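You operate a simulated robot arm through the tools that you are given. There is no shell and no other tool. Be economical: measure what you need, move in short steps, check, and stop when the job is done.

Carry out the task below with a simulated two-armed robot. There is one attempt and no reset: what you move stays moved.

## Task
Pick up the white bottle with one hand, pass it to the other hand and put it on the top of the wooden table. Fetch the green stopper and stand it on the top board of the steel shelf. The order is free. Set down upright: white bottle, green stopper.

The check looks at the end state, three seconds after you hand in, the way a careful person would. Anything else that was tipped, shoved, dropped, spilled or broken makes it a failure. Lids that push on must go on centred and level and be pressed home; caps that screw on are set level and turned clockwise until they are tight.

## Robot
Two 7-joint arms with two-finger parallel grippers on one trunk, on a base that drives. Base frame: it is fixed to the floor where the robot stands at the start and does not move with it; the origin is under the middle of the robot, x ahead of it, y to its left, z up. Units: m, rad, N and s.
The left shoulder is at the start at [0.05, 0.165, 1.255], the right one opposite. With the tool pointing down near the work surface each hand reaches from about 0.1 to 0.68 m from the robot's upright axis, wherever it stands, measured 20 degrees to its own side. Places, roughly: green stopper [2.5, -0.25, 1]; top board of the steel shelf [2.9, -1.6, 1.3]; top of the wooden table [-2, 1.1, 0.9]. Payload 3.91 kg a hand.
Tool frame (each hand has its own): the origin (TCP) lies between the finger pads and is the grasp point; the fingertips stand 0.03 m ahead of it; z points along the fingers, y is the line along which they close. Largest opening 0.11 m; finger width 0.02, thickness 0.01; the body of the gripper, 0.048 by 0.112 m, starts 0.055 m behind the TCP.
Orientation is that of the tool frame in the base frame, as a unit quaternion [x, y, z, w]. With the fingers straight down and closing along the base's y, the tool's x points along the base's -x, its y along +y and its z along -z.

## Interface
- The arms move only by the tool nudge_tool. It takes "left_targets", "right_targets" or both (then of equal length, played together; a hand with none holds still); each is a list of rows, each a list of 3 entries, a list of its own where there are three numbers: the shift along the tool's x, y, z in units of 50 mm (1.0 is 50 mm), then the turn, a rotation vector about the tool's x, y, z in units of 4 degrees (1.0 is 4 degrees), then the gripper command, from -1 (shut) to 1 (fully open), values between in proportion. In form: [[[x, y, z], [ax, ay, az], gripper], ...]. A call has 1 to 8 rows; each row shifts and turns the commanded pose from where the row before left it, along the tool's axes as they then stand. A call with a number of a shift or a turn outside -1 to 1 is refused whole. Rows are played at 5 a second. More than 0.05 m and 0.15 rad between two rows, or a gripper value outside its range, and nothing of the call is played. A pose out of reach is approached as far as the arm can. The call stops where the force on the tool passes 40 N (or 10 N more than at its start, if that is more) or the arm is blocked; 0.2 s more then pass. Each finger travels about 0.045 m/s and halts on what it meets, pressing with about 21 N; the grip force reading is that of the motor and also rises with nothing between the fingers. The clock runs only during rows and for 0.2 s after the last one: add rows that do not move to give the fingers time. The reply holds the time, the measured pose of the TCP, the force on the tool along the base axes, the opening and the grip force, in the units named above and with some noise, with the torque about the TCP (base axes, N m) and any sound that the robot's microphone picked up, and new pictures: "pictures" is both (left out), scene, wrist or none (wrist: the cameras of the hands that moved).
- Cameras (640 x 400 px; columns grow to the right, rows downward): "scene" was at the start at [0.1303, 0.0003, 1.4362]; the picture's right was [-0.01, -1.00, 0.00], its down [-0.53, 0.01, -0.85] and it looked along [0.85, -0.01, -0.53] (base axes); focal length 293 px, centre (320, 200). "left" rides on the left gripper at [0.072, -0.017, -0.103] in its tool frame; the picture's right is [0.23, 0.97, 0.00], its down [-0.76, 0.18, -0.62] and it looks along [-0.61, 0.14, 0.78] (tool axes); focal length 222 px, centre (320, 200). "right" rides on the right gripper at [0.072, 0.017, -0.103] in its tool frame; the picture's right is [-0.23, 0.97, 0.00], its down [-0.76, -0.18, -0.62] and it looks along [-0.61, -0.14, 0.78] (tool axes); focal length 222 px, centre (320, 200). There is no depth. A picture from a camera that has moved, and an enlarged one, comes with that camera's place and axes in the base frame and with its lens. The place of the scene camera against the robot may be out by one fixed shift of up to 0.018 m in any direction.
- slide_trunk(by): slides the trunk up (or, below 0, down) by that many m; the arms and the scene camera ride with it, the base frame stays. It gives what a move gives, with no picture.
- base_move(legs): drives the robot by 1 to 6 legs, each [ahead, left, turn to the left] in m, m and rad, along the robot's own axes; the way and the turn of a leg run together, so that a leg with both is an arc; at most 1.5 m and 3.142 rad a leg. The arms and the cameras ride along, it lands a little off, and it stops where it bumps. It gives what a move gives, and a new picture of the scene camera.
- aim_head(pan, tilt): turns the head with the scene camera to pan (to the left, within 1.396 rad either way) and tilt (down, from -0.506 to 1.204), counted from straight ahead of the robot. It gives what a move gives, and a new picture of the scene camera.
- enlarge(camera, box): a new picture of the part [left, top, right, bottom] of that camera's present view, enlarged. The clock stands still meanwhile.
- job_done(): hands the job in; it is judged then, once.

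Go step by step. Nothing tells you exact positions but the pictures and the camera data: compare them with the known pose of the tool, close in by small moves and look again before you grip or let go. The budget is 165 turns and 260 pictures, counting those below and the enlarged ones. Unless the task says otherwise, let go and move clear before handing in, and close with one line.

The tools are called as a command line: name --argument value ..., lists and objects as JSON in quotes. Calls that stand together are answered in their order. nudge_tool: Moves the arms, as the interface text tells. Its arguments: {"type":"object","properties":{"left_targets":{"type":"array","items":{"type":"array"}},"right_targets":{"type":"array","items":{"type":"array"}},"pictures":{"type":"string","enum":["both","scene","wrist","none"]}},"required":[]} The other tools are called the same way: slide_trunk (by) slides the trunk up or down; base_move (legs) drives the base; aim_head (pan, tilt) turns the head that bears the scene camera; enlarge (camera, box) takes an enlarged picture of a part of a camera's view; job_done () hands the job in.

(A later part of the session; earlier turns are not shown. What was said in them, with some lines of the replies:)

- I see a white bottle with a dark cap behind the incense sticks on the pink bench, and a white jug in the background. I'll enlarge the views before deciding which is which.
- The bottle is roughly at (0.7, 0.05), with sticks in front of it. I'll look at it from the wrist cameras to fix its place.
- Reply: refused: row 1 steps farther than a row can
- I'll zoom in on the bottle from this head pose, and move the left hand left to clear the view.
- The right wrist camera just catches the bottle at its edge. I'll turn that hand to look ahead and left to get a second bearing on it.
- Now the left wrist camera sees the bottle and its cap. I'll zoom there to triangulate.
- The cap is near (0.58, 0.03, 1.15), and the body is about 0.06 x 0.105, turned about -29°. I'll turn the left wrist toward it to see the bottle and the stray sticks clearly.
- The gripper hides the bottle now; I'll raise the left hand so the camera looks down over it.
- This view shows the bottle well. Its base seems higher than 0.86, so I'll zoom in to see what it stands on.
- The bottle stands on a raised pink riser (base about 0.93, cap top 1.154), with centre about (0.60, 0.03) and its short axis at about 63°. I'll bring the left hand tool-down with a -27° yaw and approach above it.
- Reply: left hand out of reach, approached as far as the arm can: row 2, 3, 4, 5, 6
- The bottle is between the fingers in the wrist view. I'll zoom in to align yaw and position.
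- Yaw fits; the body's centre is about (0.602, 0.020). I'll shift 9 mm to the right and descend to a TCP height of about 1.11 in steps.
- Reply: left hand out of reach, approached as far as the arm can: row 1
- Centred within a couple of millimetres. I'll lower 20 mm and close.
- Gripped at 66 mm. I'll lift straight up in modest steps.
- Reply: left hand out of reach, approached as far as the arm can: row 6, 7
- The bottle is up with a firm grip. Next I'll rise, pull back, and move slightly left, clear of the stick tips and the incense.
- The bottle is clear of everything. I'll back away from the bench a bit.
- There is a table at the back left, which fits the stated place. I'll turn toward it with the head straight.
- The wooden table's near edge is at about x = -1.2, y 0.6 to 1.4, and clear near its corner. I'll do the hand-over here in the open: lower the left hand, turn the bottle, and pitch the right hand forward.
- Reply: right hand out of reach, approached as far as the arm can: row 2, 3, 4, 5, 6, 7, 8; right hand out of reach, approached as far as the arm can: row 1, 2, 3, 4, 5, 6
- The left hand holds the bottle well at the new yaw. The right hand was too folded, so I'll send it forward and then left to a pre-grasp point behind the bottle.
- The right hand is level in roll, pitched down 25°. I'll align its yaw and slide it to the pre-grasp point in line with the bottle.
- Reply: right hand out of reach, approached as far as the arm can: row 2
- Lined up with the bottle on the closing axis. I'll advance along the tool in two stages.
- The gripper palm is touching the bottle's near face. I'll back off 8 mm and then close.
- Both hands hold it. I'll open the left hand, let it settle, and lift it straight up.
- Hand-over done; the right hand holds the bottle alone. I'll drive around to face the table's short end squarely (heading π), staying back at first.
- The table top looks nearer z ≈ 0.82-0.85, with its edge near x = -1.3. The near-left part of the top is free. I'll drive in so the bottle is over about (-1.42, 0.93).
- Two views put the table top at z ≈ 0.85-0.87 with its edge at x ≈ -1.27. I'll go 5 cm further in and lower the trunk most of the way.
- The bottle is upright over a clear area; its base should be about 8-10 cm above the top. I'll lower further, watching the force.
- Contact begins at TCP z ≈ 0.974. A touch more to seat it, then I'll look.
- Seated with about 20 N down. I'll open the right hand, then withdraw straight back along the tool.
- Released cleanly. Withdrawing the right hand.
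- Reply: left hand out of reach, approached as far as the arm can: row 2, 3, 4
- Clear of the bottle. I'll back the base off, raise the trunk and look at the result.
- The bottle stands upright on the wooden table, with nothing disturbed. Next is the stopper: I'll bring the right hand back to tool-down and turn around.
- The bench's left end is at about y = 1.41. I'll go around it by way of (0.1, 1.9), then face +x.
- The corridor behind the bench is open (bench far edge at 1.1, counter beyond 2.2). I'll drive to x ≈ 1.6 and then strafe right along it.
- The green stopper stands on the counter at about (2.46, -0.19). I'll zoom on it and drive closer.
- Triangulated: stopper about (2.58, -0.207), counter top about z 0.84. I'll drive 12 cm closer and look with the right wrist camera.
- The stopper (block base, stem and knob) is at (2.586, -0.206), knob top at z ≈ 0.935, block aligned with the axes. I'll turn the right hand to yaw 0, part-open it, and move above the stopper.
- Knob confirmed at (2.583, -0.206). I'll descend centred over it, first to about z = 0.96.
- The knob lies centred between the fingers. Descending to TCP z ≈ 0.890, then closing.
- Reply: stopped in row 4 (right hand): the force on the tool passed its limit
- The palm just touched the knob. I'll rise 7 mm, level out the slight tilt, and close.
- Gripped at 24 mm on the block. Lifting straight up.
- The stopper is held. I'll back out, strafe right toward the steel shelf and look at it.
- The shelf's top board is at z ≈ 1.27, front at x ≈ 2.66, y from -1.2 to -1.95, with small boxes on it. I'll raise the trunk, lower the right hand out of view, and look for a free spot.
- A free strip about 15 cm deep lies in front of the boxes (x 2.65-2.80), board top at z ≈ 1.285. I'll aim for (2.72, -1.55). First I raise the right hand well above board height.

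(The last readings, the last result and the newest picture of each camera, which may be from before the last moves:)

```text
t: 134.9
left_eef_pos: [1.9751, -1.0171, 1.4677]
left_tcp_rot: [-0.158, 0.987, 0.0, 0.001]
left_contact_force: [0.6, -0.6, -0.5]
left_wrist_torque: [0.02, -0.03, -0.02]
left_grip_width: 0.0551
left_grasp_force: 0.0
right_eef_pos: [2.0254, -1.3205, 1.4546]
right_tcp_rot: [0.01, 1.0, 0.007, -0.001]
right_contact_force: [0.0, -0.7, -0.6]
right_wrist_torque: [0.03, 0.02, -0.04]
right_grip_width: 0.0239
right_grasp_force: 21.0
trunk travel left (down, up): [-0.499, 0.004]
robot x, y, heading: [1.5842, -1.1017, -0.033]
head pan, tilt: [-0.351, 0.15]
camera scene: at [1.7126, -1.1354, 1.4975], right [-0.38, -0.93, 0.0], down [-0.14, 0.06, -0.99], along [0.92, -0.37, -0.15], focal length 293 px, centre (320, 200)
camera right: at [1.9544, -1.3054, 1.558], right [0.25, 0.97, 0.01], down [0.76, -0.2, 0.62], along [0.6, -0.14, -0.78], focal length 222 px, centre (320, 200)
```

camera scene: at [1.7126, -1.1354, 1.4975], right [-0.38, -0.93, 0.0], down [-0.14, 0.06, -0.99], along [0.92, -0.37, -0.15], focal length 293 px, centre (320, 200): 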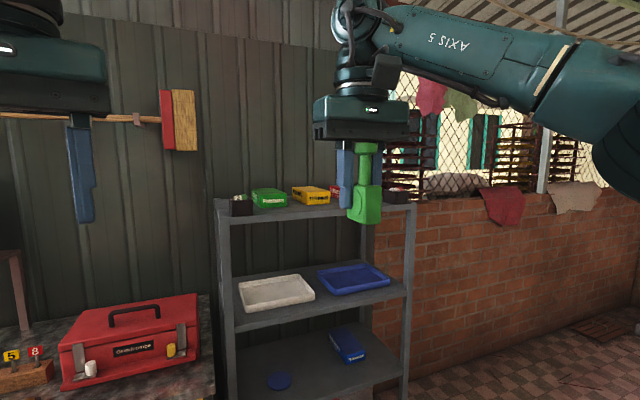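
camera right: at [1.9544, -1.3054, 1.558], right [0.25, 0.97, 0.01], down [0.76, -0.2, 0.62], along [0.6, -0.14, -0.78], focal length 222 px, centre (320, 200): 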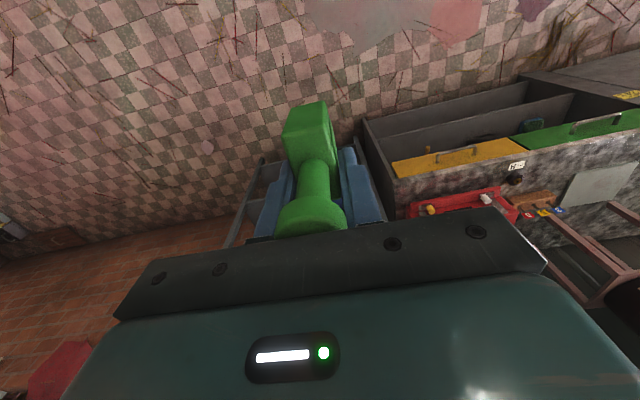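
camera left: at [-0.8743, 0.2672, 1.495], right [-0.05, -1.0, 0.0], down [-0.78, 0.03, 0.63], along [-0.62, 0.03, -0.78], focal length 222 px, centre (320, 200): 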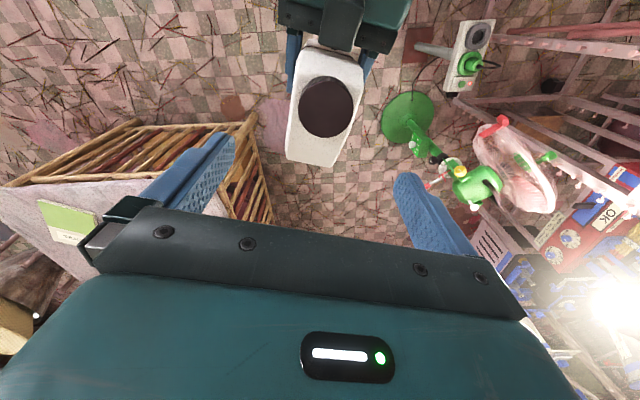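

base_move --legs '[[0, 0, 0.033], [0, -0.245, 0], [0.5, 0, 0]]'

aim_head --pan -0.3 --tilt 0.35

```text
t: 139.7
left_eef_pos: [2.4736, -1.2526, 1.4691]
left_tcp_rot: [-0.178, 0.984, -0.001, 0.001]
left_contact_force: [-0.2, 0.2, 0.4]
left_wrist_torque: [0.0, 0.03, -0.01]
left_grip_width: 0.0551
left_grasp_force: 0.1
right_eef_pos: [2.5364, -1.5545, 1.4544]
right_tcp_rot: [-0.011, 1.0, 0.006, 0.0]
right_contact_force: [0.2, -0.4, -0.5]
right_wrist_torque: [0.0, 0.01, -0.03]
right_grip_width: 0.0241
right_grasp_force: 20.9
trunk travel left (down, up): [-0.499, 0.004]
robot x, y, heading: [2.0867, -1.3525, 0.01]
head pan, tilt: [-0.351, 0.15]
camera scene: at [2.2165, -1.3808, 1.4975], right [-0.34, -0.94, 0.0], down [-0.14, 0.05, -0.99], along [0.93, -0.33, -0.15], focal length 293 px, centre (320, 200)
```

scene: 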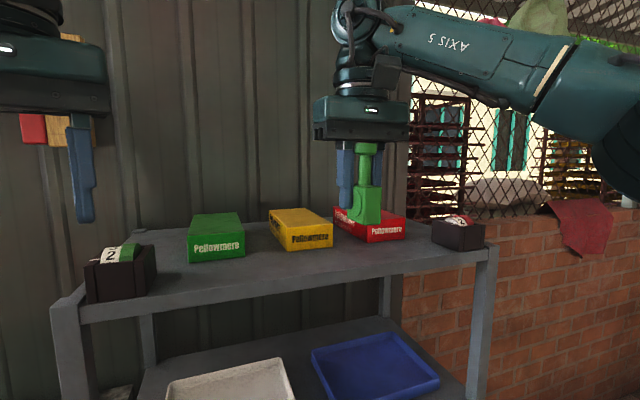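

```text
t: 140.4
left_eef_pos: [2.4737, -1.2513, 1.4673]
left_tcp_rot: [-0.178, 0.984, -0.001, 0.001]
left_contact_force: [0.0, 0.3, -0.4]
left_wrist_torque: [-0.01, 0.03, 0.01]
left_grip_width: 0.0551
left_grasp_force: 0.0
right_eef_pos: [2.5359, -1.5531, 1.4549]
right_tcp_rot: [-0.009, 1.0, 0.007, 0.0]
right_contact_force: [0.1, 0.2, -1.0]
right_wrist_torque: [-0.01, 0.02, 0.02]
right_grip_width: 0.0238
right_grasp_force: 20.6
trunk travel left (down, up): [-0.499, 0.004]
robot x, y, heading: [2.0831, -1.3529, 0.004]
head pan, tilt: [-0.3, 0.351]
camera scene: at [2.218, -1.3765, 1.4789], right [-0.29, -0.96, 0.0], down [-0.33, 0.1, -0.94], along [0.9, -0.27, -0.34], focal length 293 px, centre (320, 200)
```

scene: 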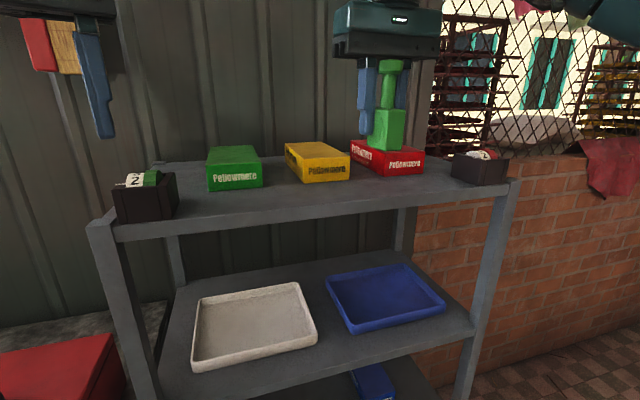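

The free strip spans x ≈ 2.68 to 2.785. I'll aim at (2.735, -1.46), before the gap between the green and yellow boxes. Driving in a bit and shifting left.

base_move --legs '[[0, 0.09, 0], [0.14, 0, 0]]'

enlarge --camera "right" --box '[0, 0, 640, 400]'

```text
t: 142.4
left_eef_pos: [2.6062, -1.1605, 1.4684]
left_tcp_rot: [-0.178, 0.984, -0.001, 0.001]
left_contact_force: [0.3, 0.5, 0.1]
left_wrist_torque: [0.02, -0.03, 0.03]
left_grip_width: 0.0549
left_grasp_force: 0.0
right_eef_pos: [2.6703, -1.4613, 1.4535]
right_tcp_rot: [-0.01, 1.0, 0.006, 0.0]
right_contact_force: [-0.6, 1.0, -0.2]
right_wrist_torque: [0.01, -0.05, 0.03]
right_grip_width: 0.024
right_grasp_force: 21.3
trunk travel left (down, up): [-0.499, 0.004]
robot x, y, heading: [2.2224, -1.2589, 0.005]
head pan, tilt: [-0.3, 0.351]
camera scene: at [2.3512, -1.2844, 1.4789], right [-0.29, -0.96, 0.0], down [-0.33, 0.1, -0.94], along [0.9, -0.27, -0.34], focal length 293 px, centre (320, 200)
```

scene: 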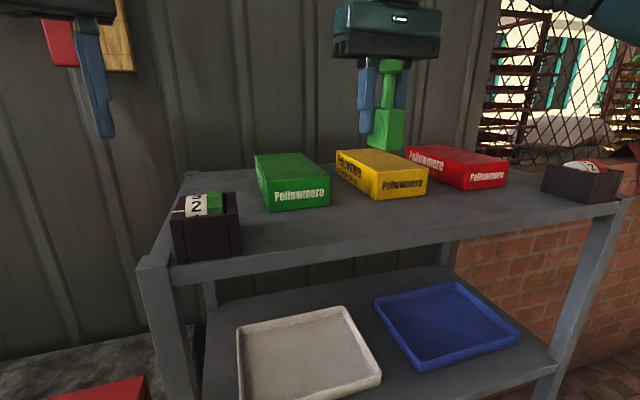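

```text
1.00 times, centred on (320, 200) of right
camera zoom: at [2.5973, -1.4486, 1.5581], right [0.21, 0.98, 0.01], down [0.77, -0.17, 0.62], along [0.61, -0.12, -0.78], focal length 222 px, centre (320, 200)
```

zoom: 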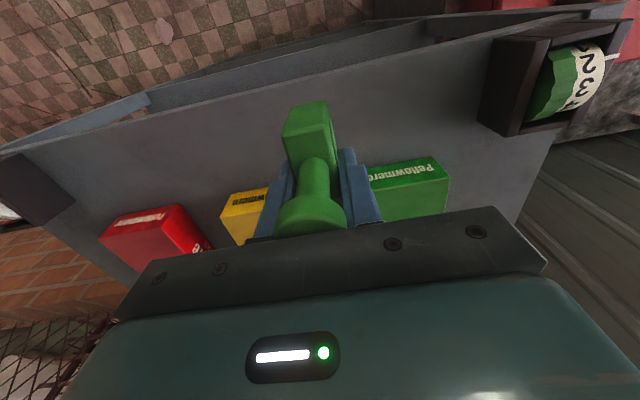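

The wrist camera gives a board front edge at x ≈ 2.633 and box fronts at 2.77; so x = 2.705 centres the stopper. Moving there and descending partway.

nudge_tool --right_targets '[[[-0.7, 0, 0], [0, 0, 0], -1], [[0, 0, 0.6], [0, 0, 0], -1], [[0, 0, 0.6], [0, 0, 0], -1], [[0, 0, 0.4], [0, 0, 0], -1], [[0, 0, 0], [0, 0, 0], -1]]' --pictures "both"

enlarge --camera "scene" --box '[280, 80, 480, 240]'

```text
t: 143.7
left_eef_pos: [2.606, -1.1606, 1.4676]
left_tcp_rot: [-0.177, 0.984, -0.002, 0.001]
left_contact_force: [0.3, 0.2, -0.6]
left_wrist_torque: [0.02, 0.02, 0.02]
left_grip_width: 0.055
left_grasp_force: 0.1
right_eef_pos: [2.7056, -1.4599, 1.3724]
right_tcp_rot: [-0.01, 1.0, 0.006, 0.001]
right_contact_force: [0.1, 0.7, -0.3]
right_wrist_torque: [0.01, 0.0, 0.01]
right_grip_width: 0.0237
right_grasp_force: 20.7
trunk travel left (down, up): [-0.499, 0.004]
robot x, y, heading: [2.2225, -1.2616, 0.007]
head pan, tilt: [-0.3, 0.351]
camera scene: at [2.3508, -1.2841, 1.4789], right [-0.29, -0.96, 0.0], down [-0.33, 0.1, -0.94], along [0.9, -0.27, -0.34], focal length 293 px, centre (320, 200)
camera right: at [2.6328, -1.4461, 1.4758], right [0.21, 0.98, 0.01], down [0.76, -0.17, 0.62], along [0.61, -0.12, -0.78], focal length 222 px, centre (320, 200)
```

scene: 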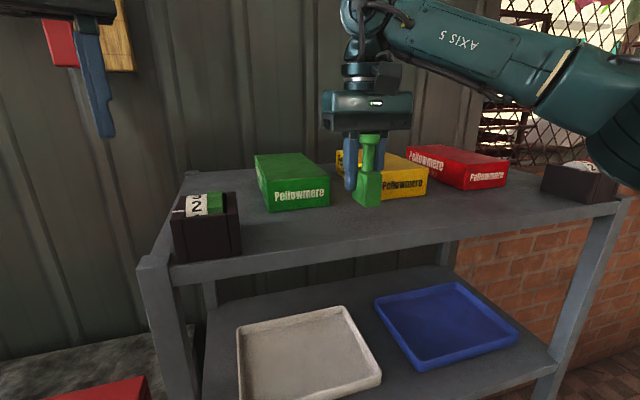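
right: 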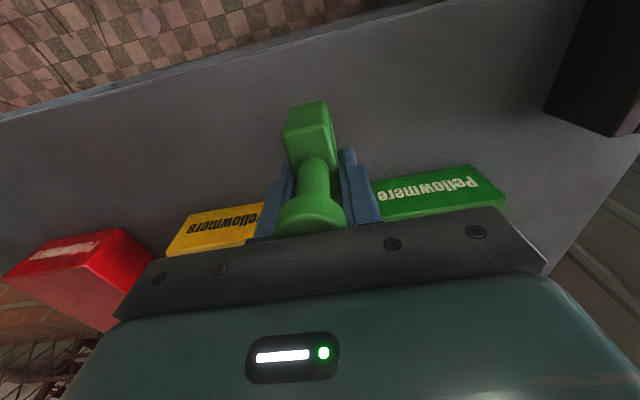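

```text
2.50 times, centred on (380, 160) of scene
camera zoom: at [2.3508, -1.2841, 1.4789], right [-0.29, -0.96, 0.0], down [-0.33, 0.1, -0.94], along [0.9, -0.27, -0.34], focal length 733 px, centre (170, 300)
```

zoom: 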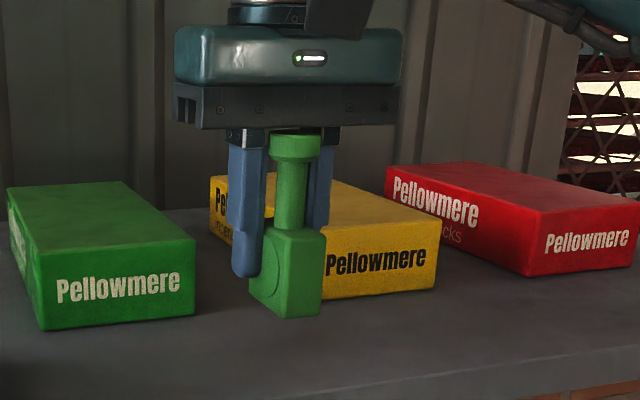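

The base is still about 2-3 cm above the board. Descending in small steps, watching the force.

nudge_tool --right_targets '[[[0, 0, 0.15], [0, 0, 0], -1], [[0, 0, 0.1], [0, 0, 0], -1], [[0, 0, 0.05], [0, 0, 0], -1], [[0, 0, 0], [0, 0, 0], -1]]' --pictures "none"

enlarge --camera "scene" --box '[280, 80, 480, 240]'

```text
t: 144.7
left_eef_pos: [2.6053, -1.1606, 1.4687]
left_tcp_rot: [-0.177, 0.984, -0.002, 0.002]
left_contact_force: [0.3, 0.4, -0.1]
left_wrist_torque: [0.03, -0.01, 0.02]
left_grip_width: 0.0549
left_grasp_force: 0.0
right_eef_pos: [2.7049, -1.4587, 1.358]
right_tcp_rot: [-0.01, 1.0, 0.006, 0.001]
right_contact_force: [0.4, 0.4, -1.1]
right_wrist_torque: [0.04, -0.03, 0.03]
right_grip_width: 0.0236
right_grasp_force: 20.7
trunk travel left (down, up): [-0.499, 0.004]
robot x, y, heading: [2.2228, -1.2621, 0.006]
head pan, tilt: [-0.3, 0.351]
```

```text
2.50 times, centred on (380, 160) of scene
camera zoom: at [2.3509, -1.2842, 1.4789], right [-0.29, -0.96, 0.0], down [-0.33, 0.1, -0.94], along [0.9, -0.27, -0.34], focal length 733 px, centre (170, 300)
```

zoom: 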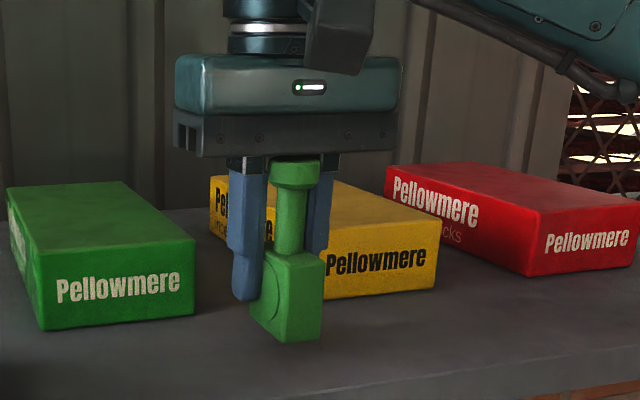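

nudge_tool --right_targets '[[[0, 0, 0.2], [0, 0, 0], -1], [[0, 0, 0], [0, 0, 0], -1]]' --pictures "none"

nudge_tool --right_targets '[[[0, 0, 0.08], [0, 0, 0], -1], [[0, 0, 0], [0, 0, 0], -1]]' --pictures "none"

enlarge --camera "scene" --box '[280, 80, 480, 240]'

```text
t: 145.2
left_eef_pos: [2.6065, -1.1597, 1.4685]
left_tcp_rot: [-0.177, 0.984, -0.001, 0.002]
left_contact_force: [0.4, -0.1, 0.5]
left_wrist_torque: [-0.01, -0.01, -0.02]
left_grip_width: 0.0549
left_grasp_force: 0.1
right_eef_pos: [2.7038, -1.4605, 1.3485]
right_tcp_rot: [-0.01, 1.0, 0.006, -0.001]
right_contact_force: [0.0, 0.4, -0.7]
right_wrist_torque: [-0.02, 0.0, 0.0]
right_grip_width: 0.0238
right_grasp_force: 20.8
trunk travel left (down, up): [-0.499, 0.004]
robot x, y, heading: [2.2199, -1.2574, 0.006]
head pan, tilt: [-0.3, 0.351]
```

```text
t: 145.8
left_eef_pos: [2.6058, -1.1602, 1.4687]
left_tcp_rot: [-0.177, 0.984, -0.001, 0.001]
left_contact_force: [0.4, -0.8, -0.6]
left_wrist_torque: [-0.03, 0.0, 0.0]
left_grip_width: 0.0549
left_grasp_force: 0.2
right_eef_pos: [2.7034, -1.4589, 1.3457]
right_tcp_rot: [-0.01, 1.0, 0.007, 0.0]
right_contact_force: [0.2, 0.0, -1.2]
right_wrist_torque: [-0.01, -0.03, 0.02]
right_grip_width: 0.0236
right_grasp_force: 20.5
trunk travel left (down, up): [-0.499, 0.004]
robot x, y, heading: [2.2241, -1.2617, 0.004]
head pan, tilt: [-0.3, 0.351]
```

```text
2.50 times, centred on (380, 160) of scene
camera zoom: at [2.3509, -1.2842, 1.4789], right [-0.29, -0.96, 0.0], down [-0.33, 0.1, -0.94], along [0.9, -0.27, -0.34], focal length 733 px, centre (170, 300)
```

zoom: 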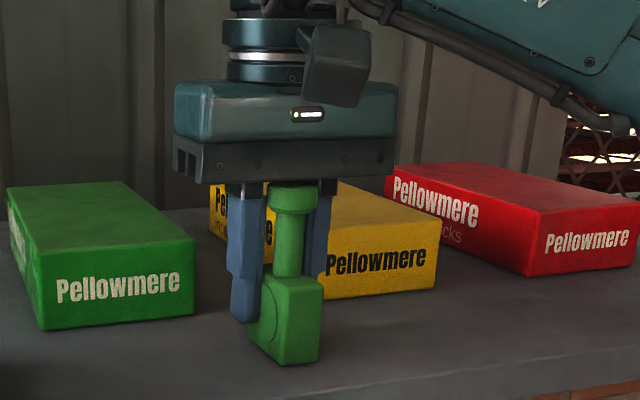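

nudge_tool --right_targets '[[[0, 0, 0.08], [0, 0, 0], -1], [[0, 0, 0], [0, 0, 0], -1]]' --pictures "none"

nudge_tool --right_targets '[[[0, 0, 0.06], [0, 0, 0], -1], [[0, 0, 0], [0, 0, 0], -1]]' --pictures "none"

```text
t: 146.4
left_eef_pos: [2.6062, -1.1594, 1.4683]
left_tcp_rot: [-0.177, 0.984, -0.001, 0.002]
left_contact_force: [0.1, -0.1, -0.3]
left_wrist_torque: [-0.01, 0.0, 0.0]
left_grip_width: 0.0548
left_grasp_force: 0.1
right_eef_pos: [2.7037, -1.459, 1.3423]
right_tcp_rot: [-0.009, 1.0, 0.007, 0.002]
right_contact_force: [4.9, -1.3, 19.4]
right_wrist_torque: [-0.32, 0.4, 0.12]
right_grip_width: 0.0244
right_grasp_force: 21.3
trunk travel left (down, up): [-0.499, 0.004]
robot x, y, heading: [2.2242, -1.2606, 0.007]
head pan, tilt: [-0.3, 0.351]
```

```text
t: 147.1
left_eef_pos: [2.6056, -1.1589, 1.4681]
left_tcp_rot: [-0.176, 0.984, -0.001, 0.002]
left_contact_force: [0.0, 0.3, 0.1]
left_wrist_torque: [0.0, -0.01, -0.01]
left_grip_width: 0.0551
left_grasp_force: 0.0
right_eef_pos: [2.7025, -1.4581, 1.3413]
right_tcp_rot: [-0.01, 1.0, 0.007, 0.002]
right_contact_force: [7.5, -1.1, 31.4]
right_wrist_torque: [-0.38, 0.6, 0.08]
right_grip_width: 0.0236
right_grasp_force: 21.3
trunk travel left (down, up): [-0.499, 0.004]
robot x, y, heading: [2.2191, -1.2581, 0.006]
head pan, tilt: [-0.3, 0.351]
```

Seated firmly (31 N). I'll ease 2 mm up, look, and open gently.

nudge_tool --right_targets '[[[0, 0, -0.05], [0, 0, 0], -1], [[0, 0, 0], [0, 0, 0], -0.5], [[0, 0, 0], [0, 0, 0], -0.2], [[0, 0, 0], [0, 0, 0], 0.1], [[0, 0, 0], [0, 0, 0], 0.2], [[0, 0, 0], [0, 0, 0], 0.2]]' --pictures "wrist"

enlarge --camera "scene" --box '[280, 80, 480, 240]'

```text
t: 148.4
left_eef_pos: [2.6048, -1.1606, 1.4676]
left_tcp_rot: [-0.177, 0.984, -0.002, 0.003]
left_contact_force: [0.6, 0.8, 0.1]
left_wrist_torque: [-0.03, -0.01, 0.01]
left_grip_width: 0.055
left_grasp_force: 0.0
right_eef_pos: [2.7039, -1.4584, 1.3406]
right_tcp_rot: [-0.01, 1.0, 0.006, 0.0]
right_contact_force: [-0.8, 0.6, 4.1]
right_wrist_torque: [-0.02, 0.02, -0.06]
right_grip_width: 0.0662
right_grasp_force: 0.1
trunk travel left (down, up): [-0.499, 0.004]
robot x, y, heading: [2.2197, -1.258, 0.009]
head pan, tilt: [-0.3, 0.351]
camera right: at [2.6318, -1.445, 1.4445], right [0.21, 0.98, 0.01], down [0.77, -0.17, 0.62], along [0.61, -0.12, -0.78], focal length 222 px, centre (320, 200)
```

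right: 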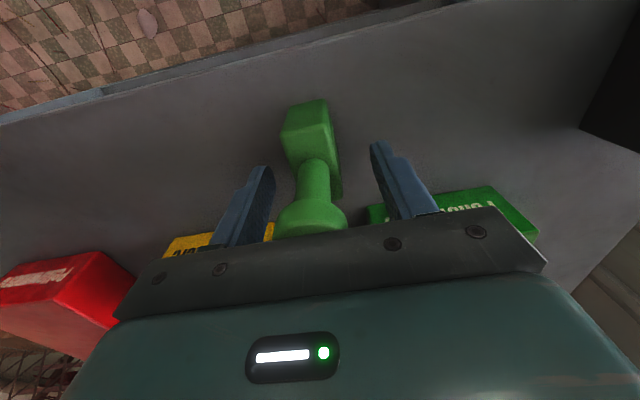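

```text
2.50 times, centred on (380, 160) of scene
camera zoom: at [2.3503, -1.284, 1.4789], right [-0.29, -0.96, 0.0], down [-0.33, 0.1, -0.94], along [0.9, -0.27, -0.34], focal length 733 px, centre (170, 300)
```

zoom: 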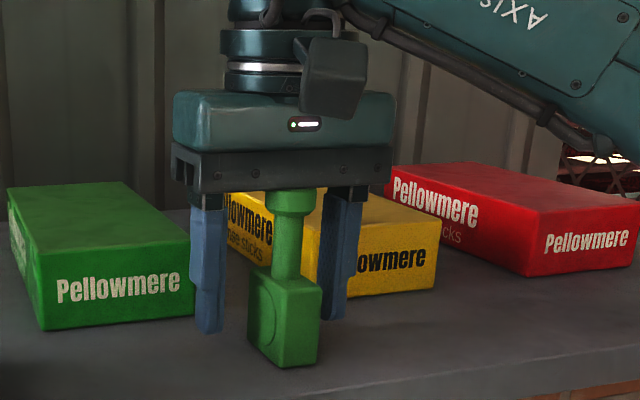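

The stopper stands by itself. I'll raise the hand straight up.

nudge_tool --right_targets '[[[0, 0, -0.2], [0, 0, 0], 0.2], [[0, 0, -0.4], [0, 0, 0], 0.2], [[0, 0, -0.6], [0, 0, 0], 0.2], [[0, 0, -0.6], [0, 0, 0], 0.2], [[0, 0, -0.6], [0, 0, 0], 0.2]]' --pictures "scene"

enlarge --camera "scene" --box '[280, 80, 480, 240]'

```text
t: 149.7
left_eef_pos: [2.6051, -1.1588, 1.468]
left_tcp_rot: [-0.177, 0.984, -0.001, 0.002]
left_contact_force: [0.3, 1.3, 0.4]
left_wrist_torque: [0.0, 0.0, 0.01]
left_grip_width: 0.055
left_grasp_force: 0.0
right_eef_pos: [2.7054, -1.457, 1.4651]
right_tcp_rot: [-0.01, 1.0, 0.007, 0.001]
right_contact_force: [0.0, -0.2, -0.6]
right_wrist_torque: [0.01, 0.02, 0.0]
right_grip_width: 0.0659
right_grasp_force: 0.0
trunk travel left (down, up): [-0.499, 0.004]
robot x, y, heading: [2.2235, -1.2545, 0.0]
head pan, tilt: [-0.3, 0.351]
camera scene: at [2.3501, -1.2832, 1.4789], right [-0.29, -0.96, 0.0], down [-0.33, 0.1, -0.94], along [0.9, -0.27, -0.34], focal length 293 px, centre (320, 200)
```

scene: 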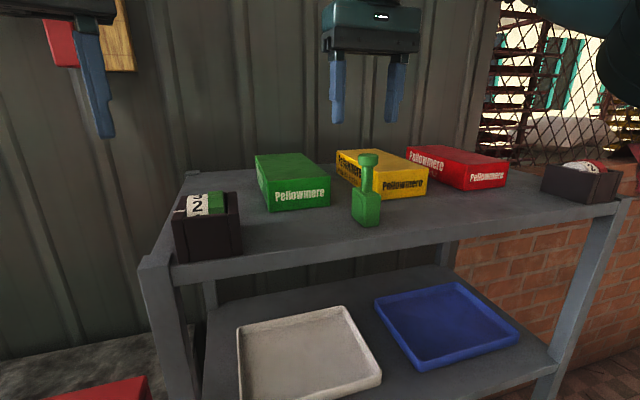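

```text
2.50 times, centred on (380, 160) of scene
camera zoom: at [2.3501, -1.2832, 1.4789], right [-0.29, -0.96, 0.0], down [-0.33, 0.1, -0.94], along [0.9, -0.27, -0.34], focal length 733 px, centre (170, 300)
```

zoom: 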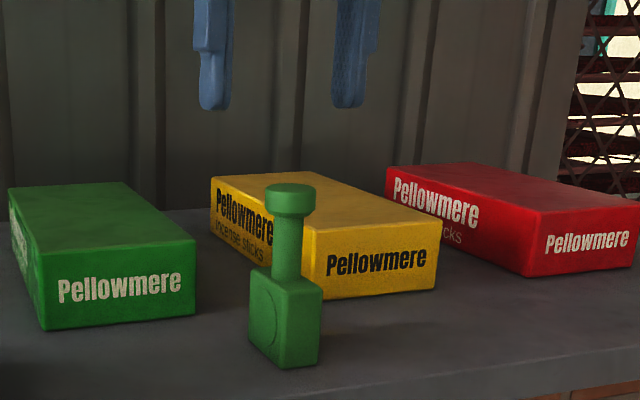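

The stopper stands upright on the top board with nothing else moved. I'll back away and hand in.

base_move --legs '[[-0.35, 0, 0]]'

job_done

```text
t: 151.9
left_eef_pos: [2.2599, -1.1631, 1.4682]
left_tcp_rot: [-0.174, 0.985, 0.0, 0.001]
left_contact_force: [-0.1, 0.4, -0.2]
left_wrist_torque: [0.04, -0.01, -0.02]
left_grip_width: 0.0553
left_grasp_force: 0.0
right_eef_pos: [2.3579, -1.4633, 1.4638]
right_tcp_rot: [-0.006, 1.0, 0.006, 0.0]
right_contact_force: [-1.0, 0.4, 0.9]
right_wrist_torque: [-0.03, -0.05, 0.0]
right_grip_width: 0.0659
right_grasp_force: 0.0
trunk travel left (down, up): [-0.499, 0.004]
robot x, y, heading: [1.8745, -1.2579, -0.003]
head pan, tilt: [-0.3, 0.351]
camera scene: at [2.0038, -1.2856, 1.4789], right [-0.3, -0.95, 0.0], down [-0.33, 0.1, -0.94], along [0.9, -0.28, -0.34], focal length 293 px, centre (320, 200)
```

scene: 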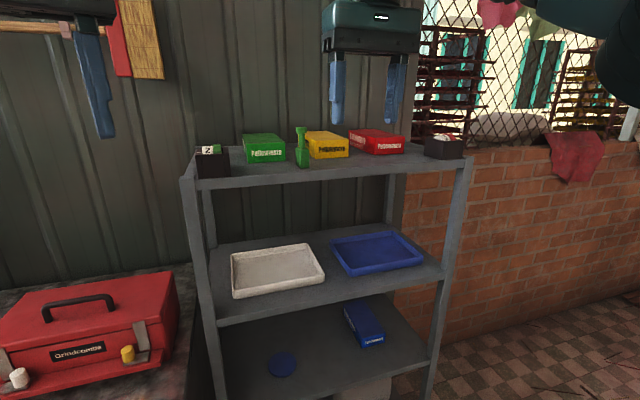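

```text
The job is handed in.
```

The white bottle went from the left hand to the right and stands upright on the wooden table. The green stopper stands upright on the top board of the steel shelf, and nothing else looked disturbed in the last pictures.
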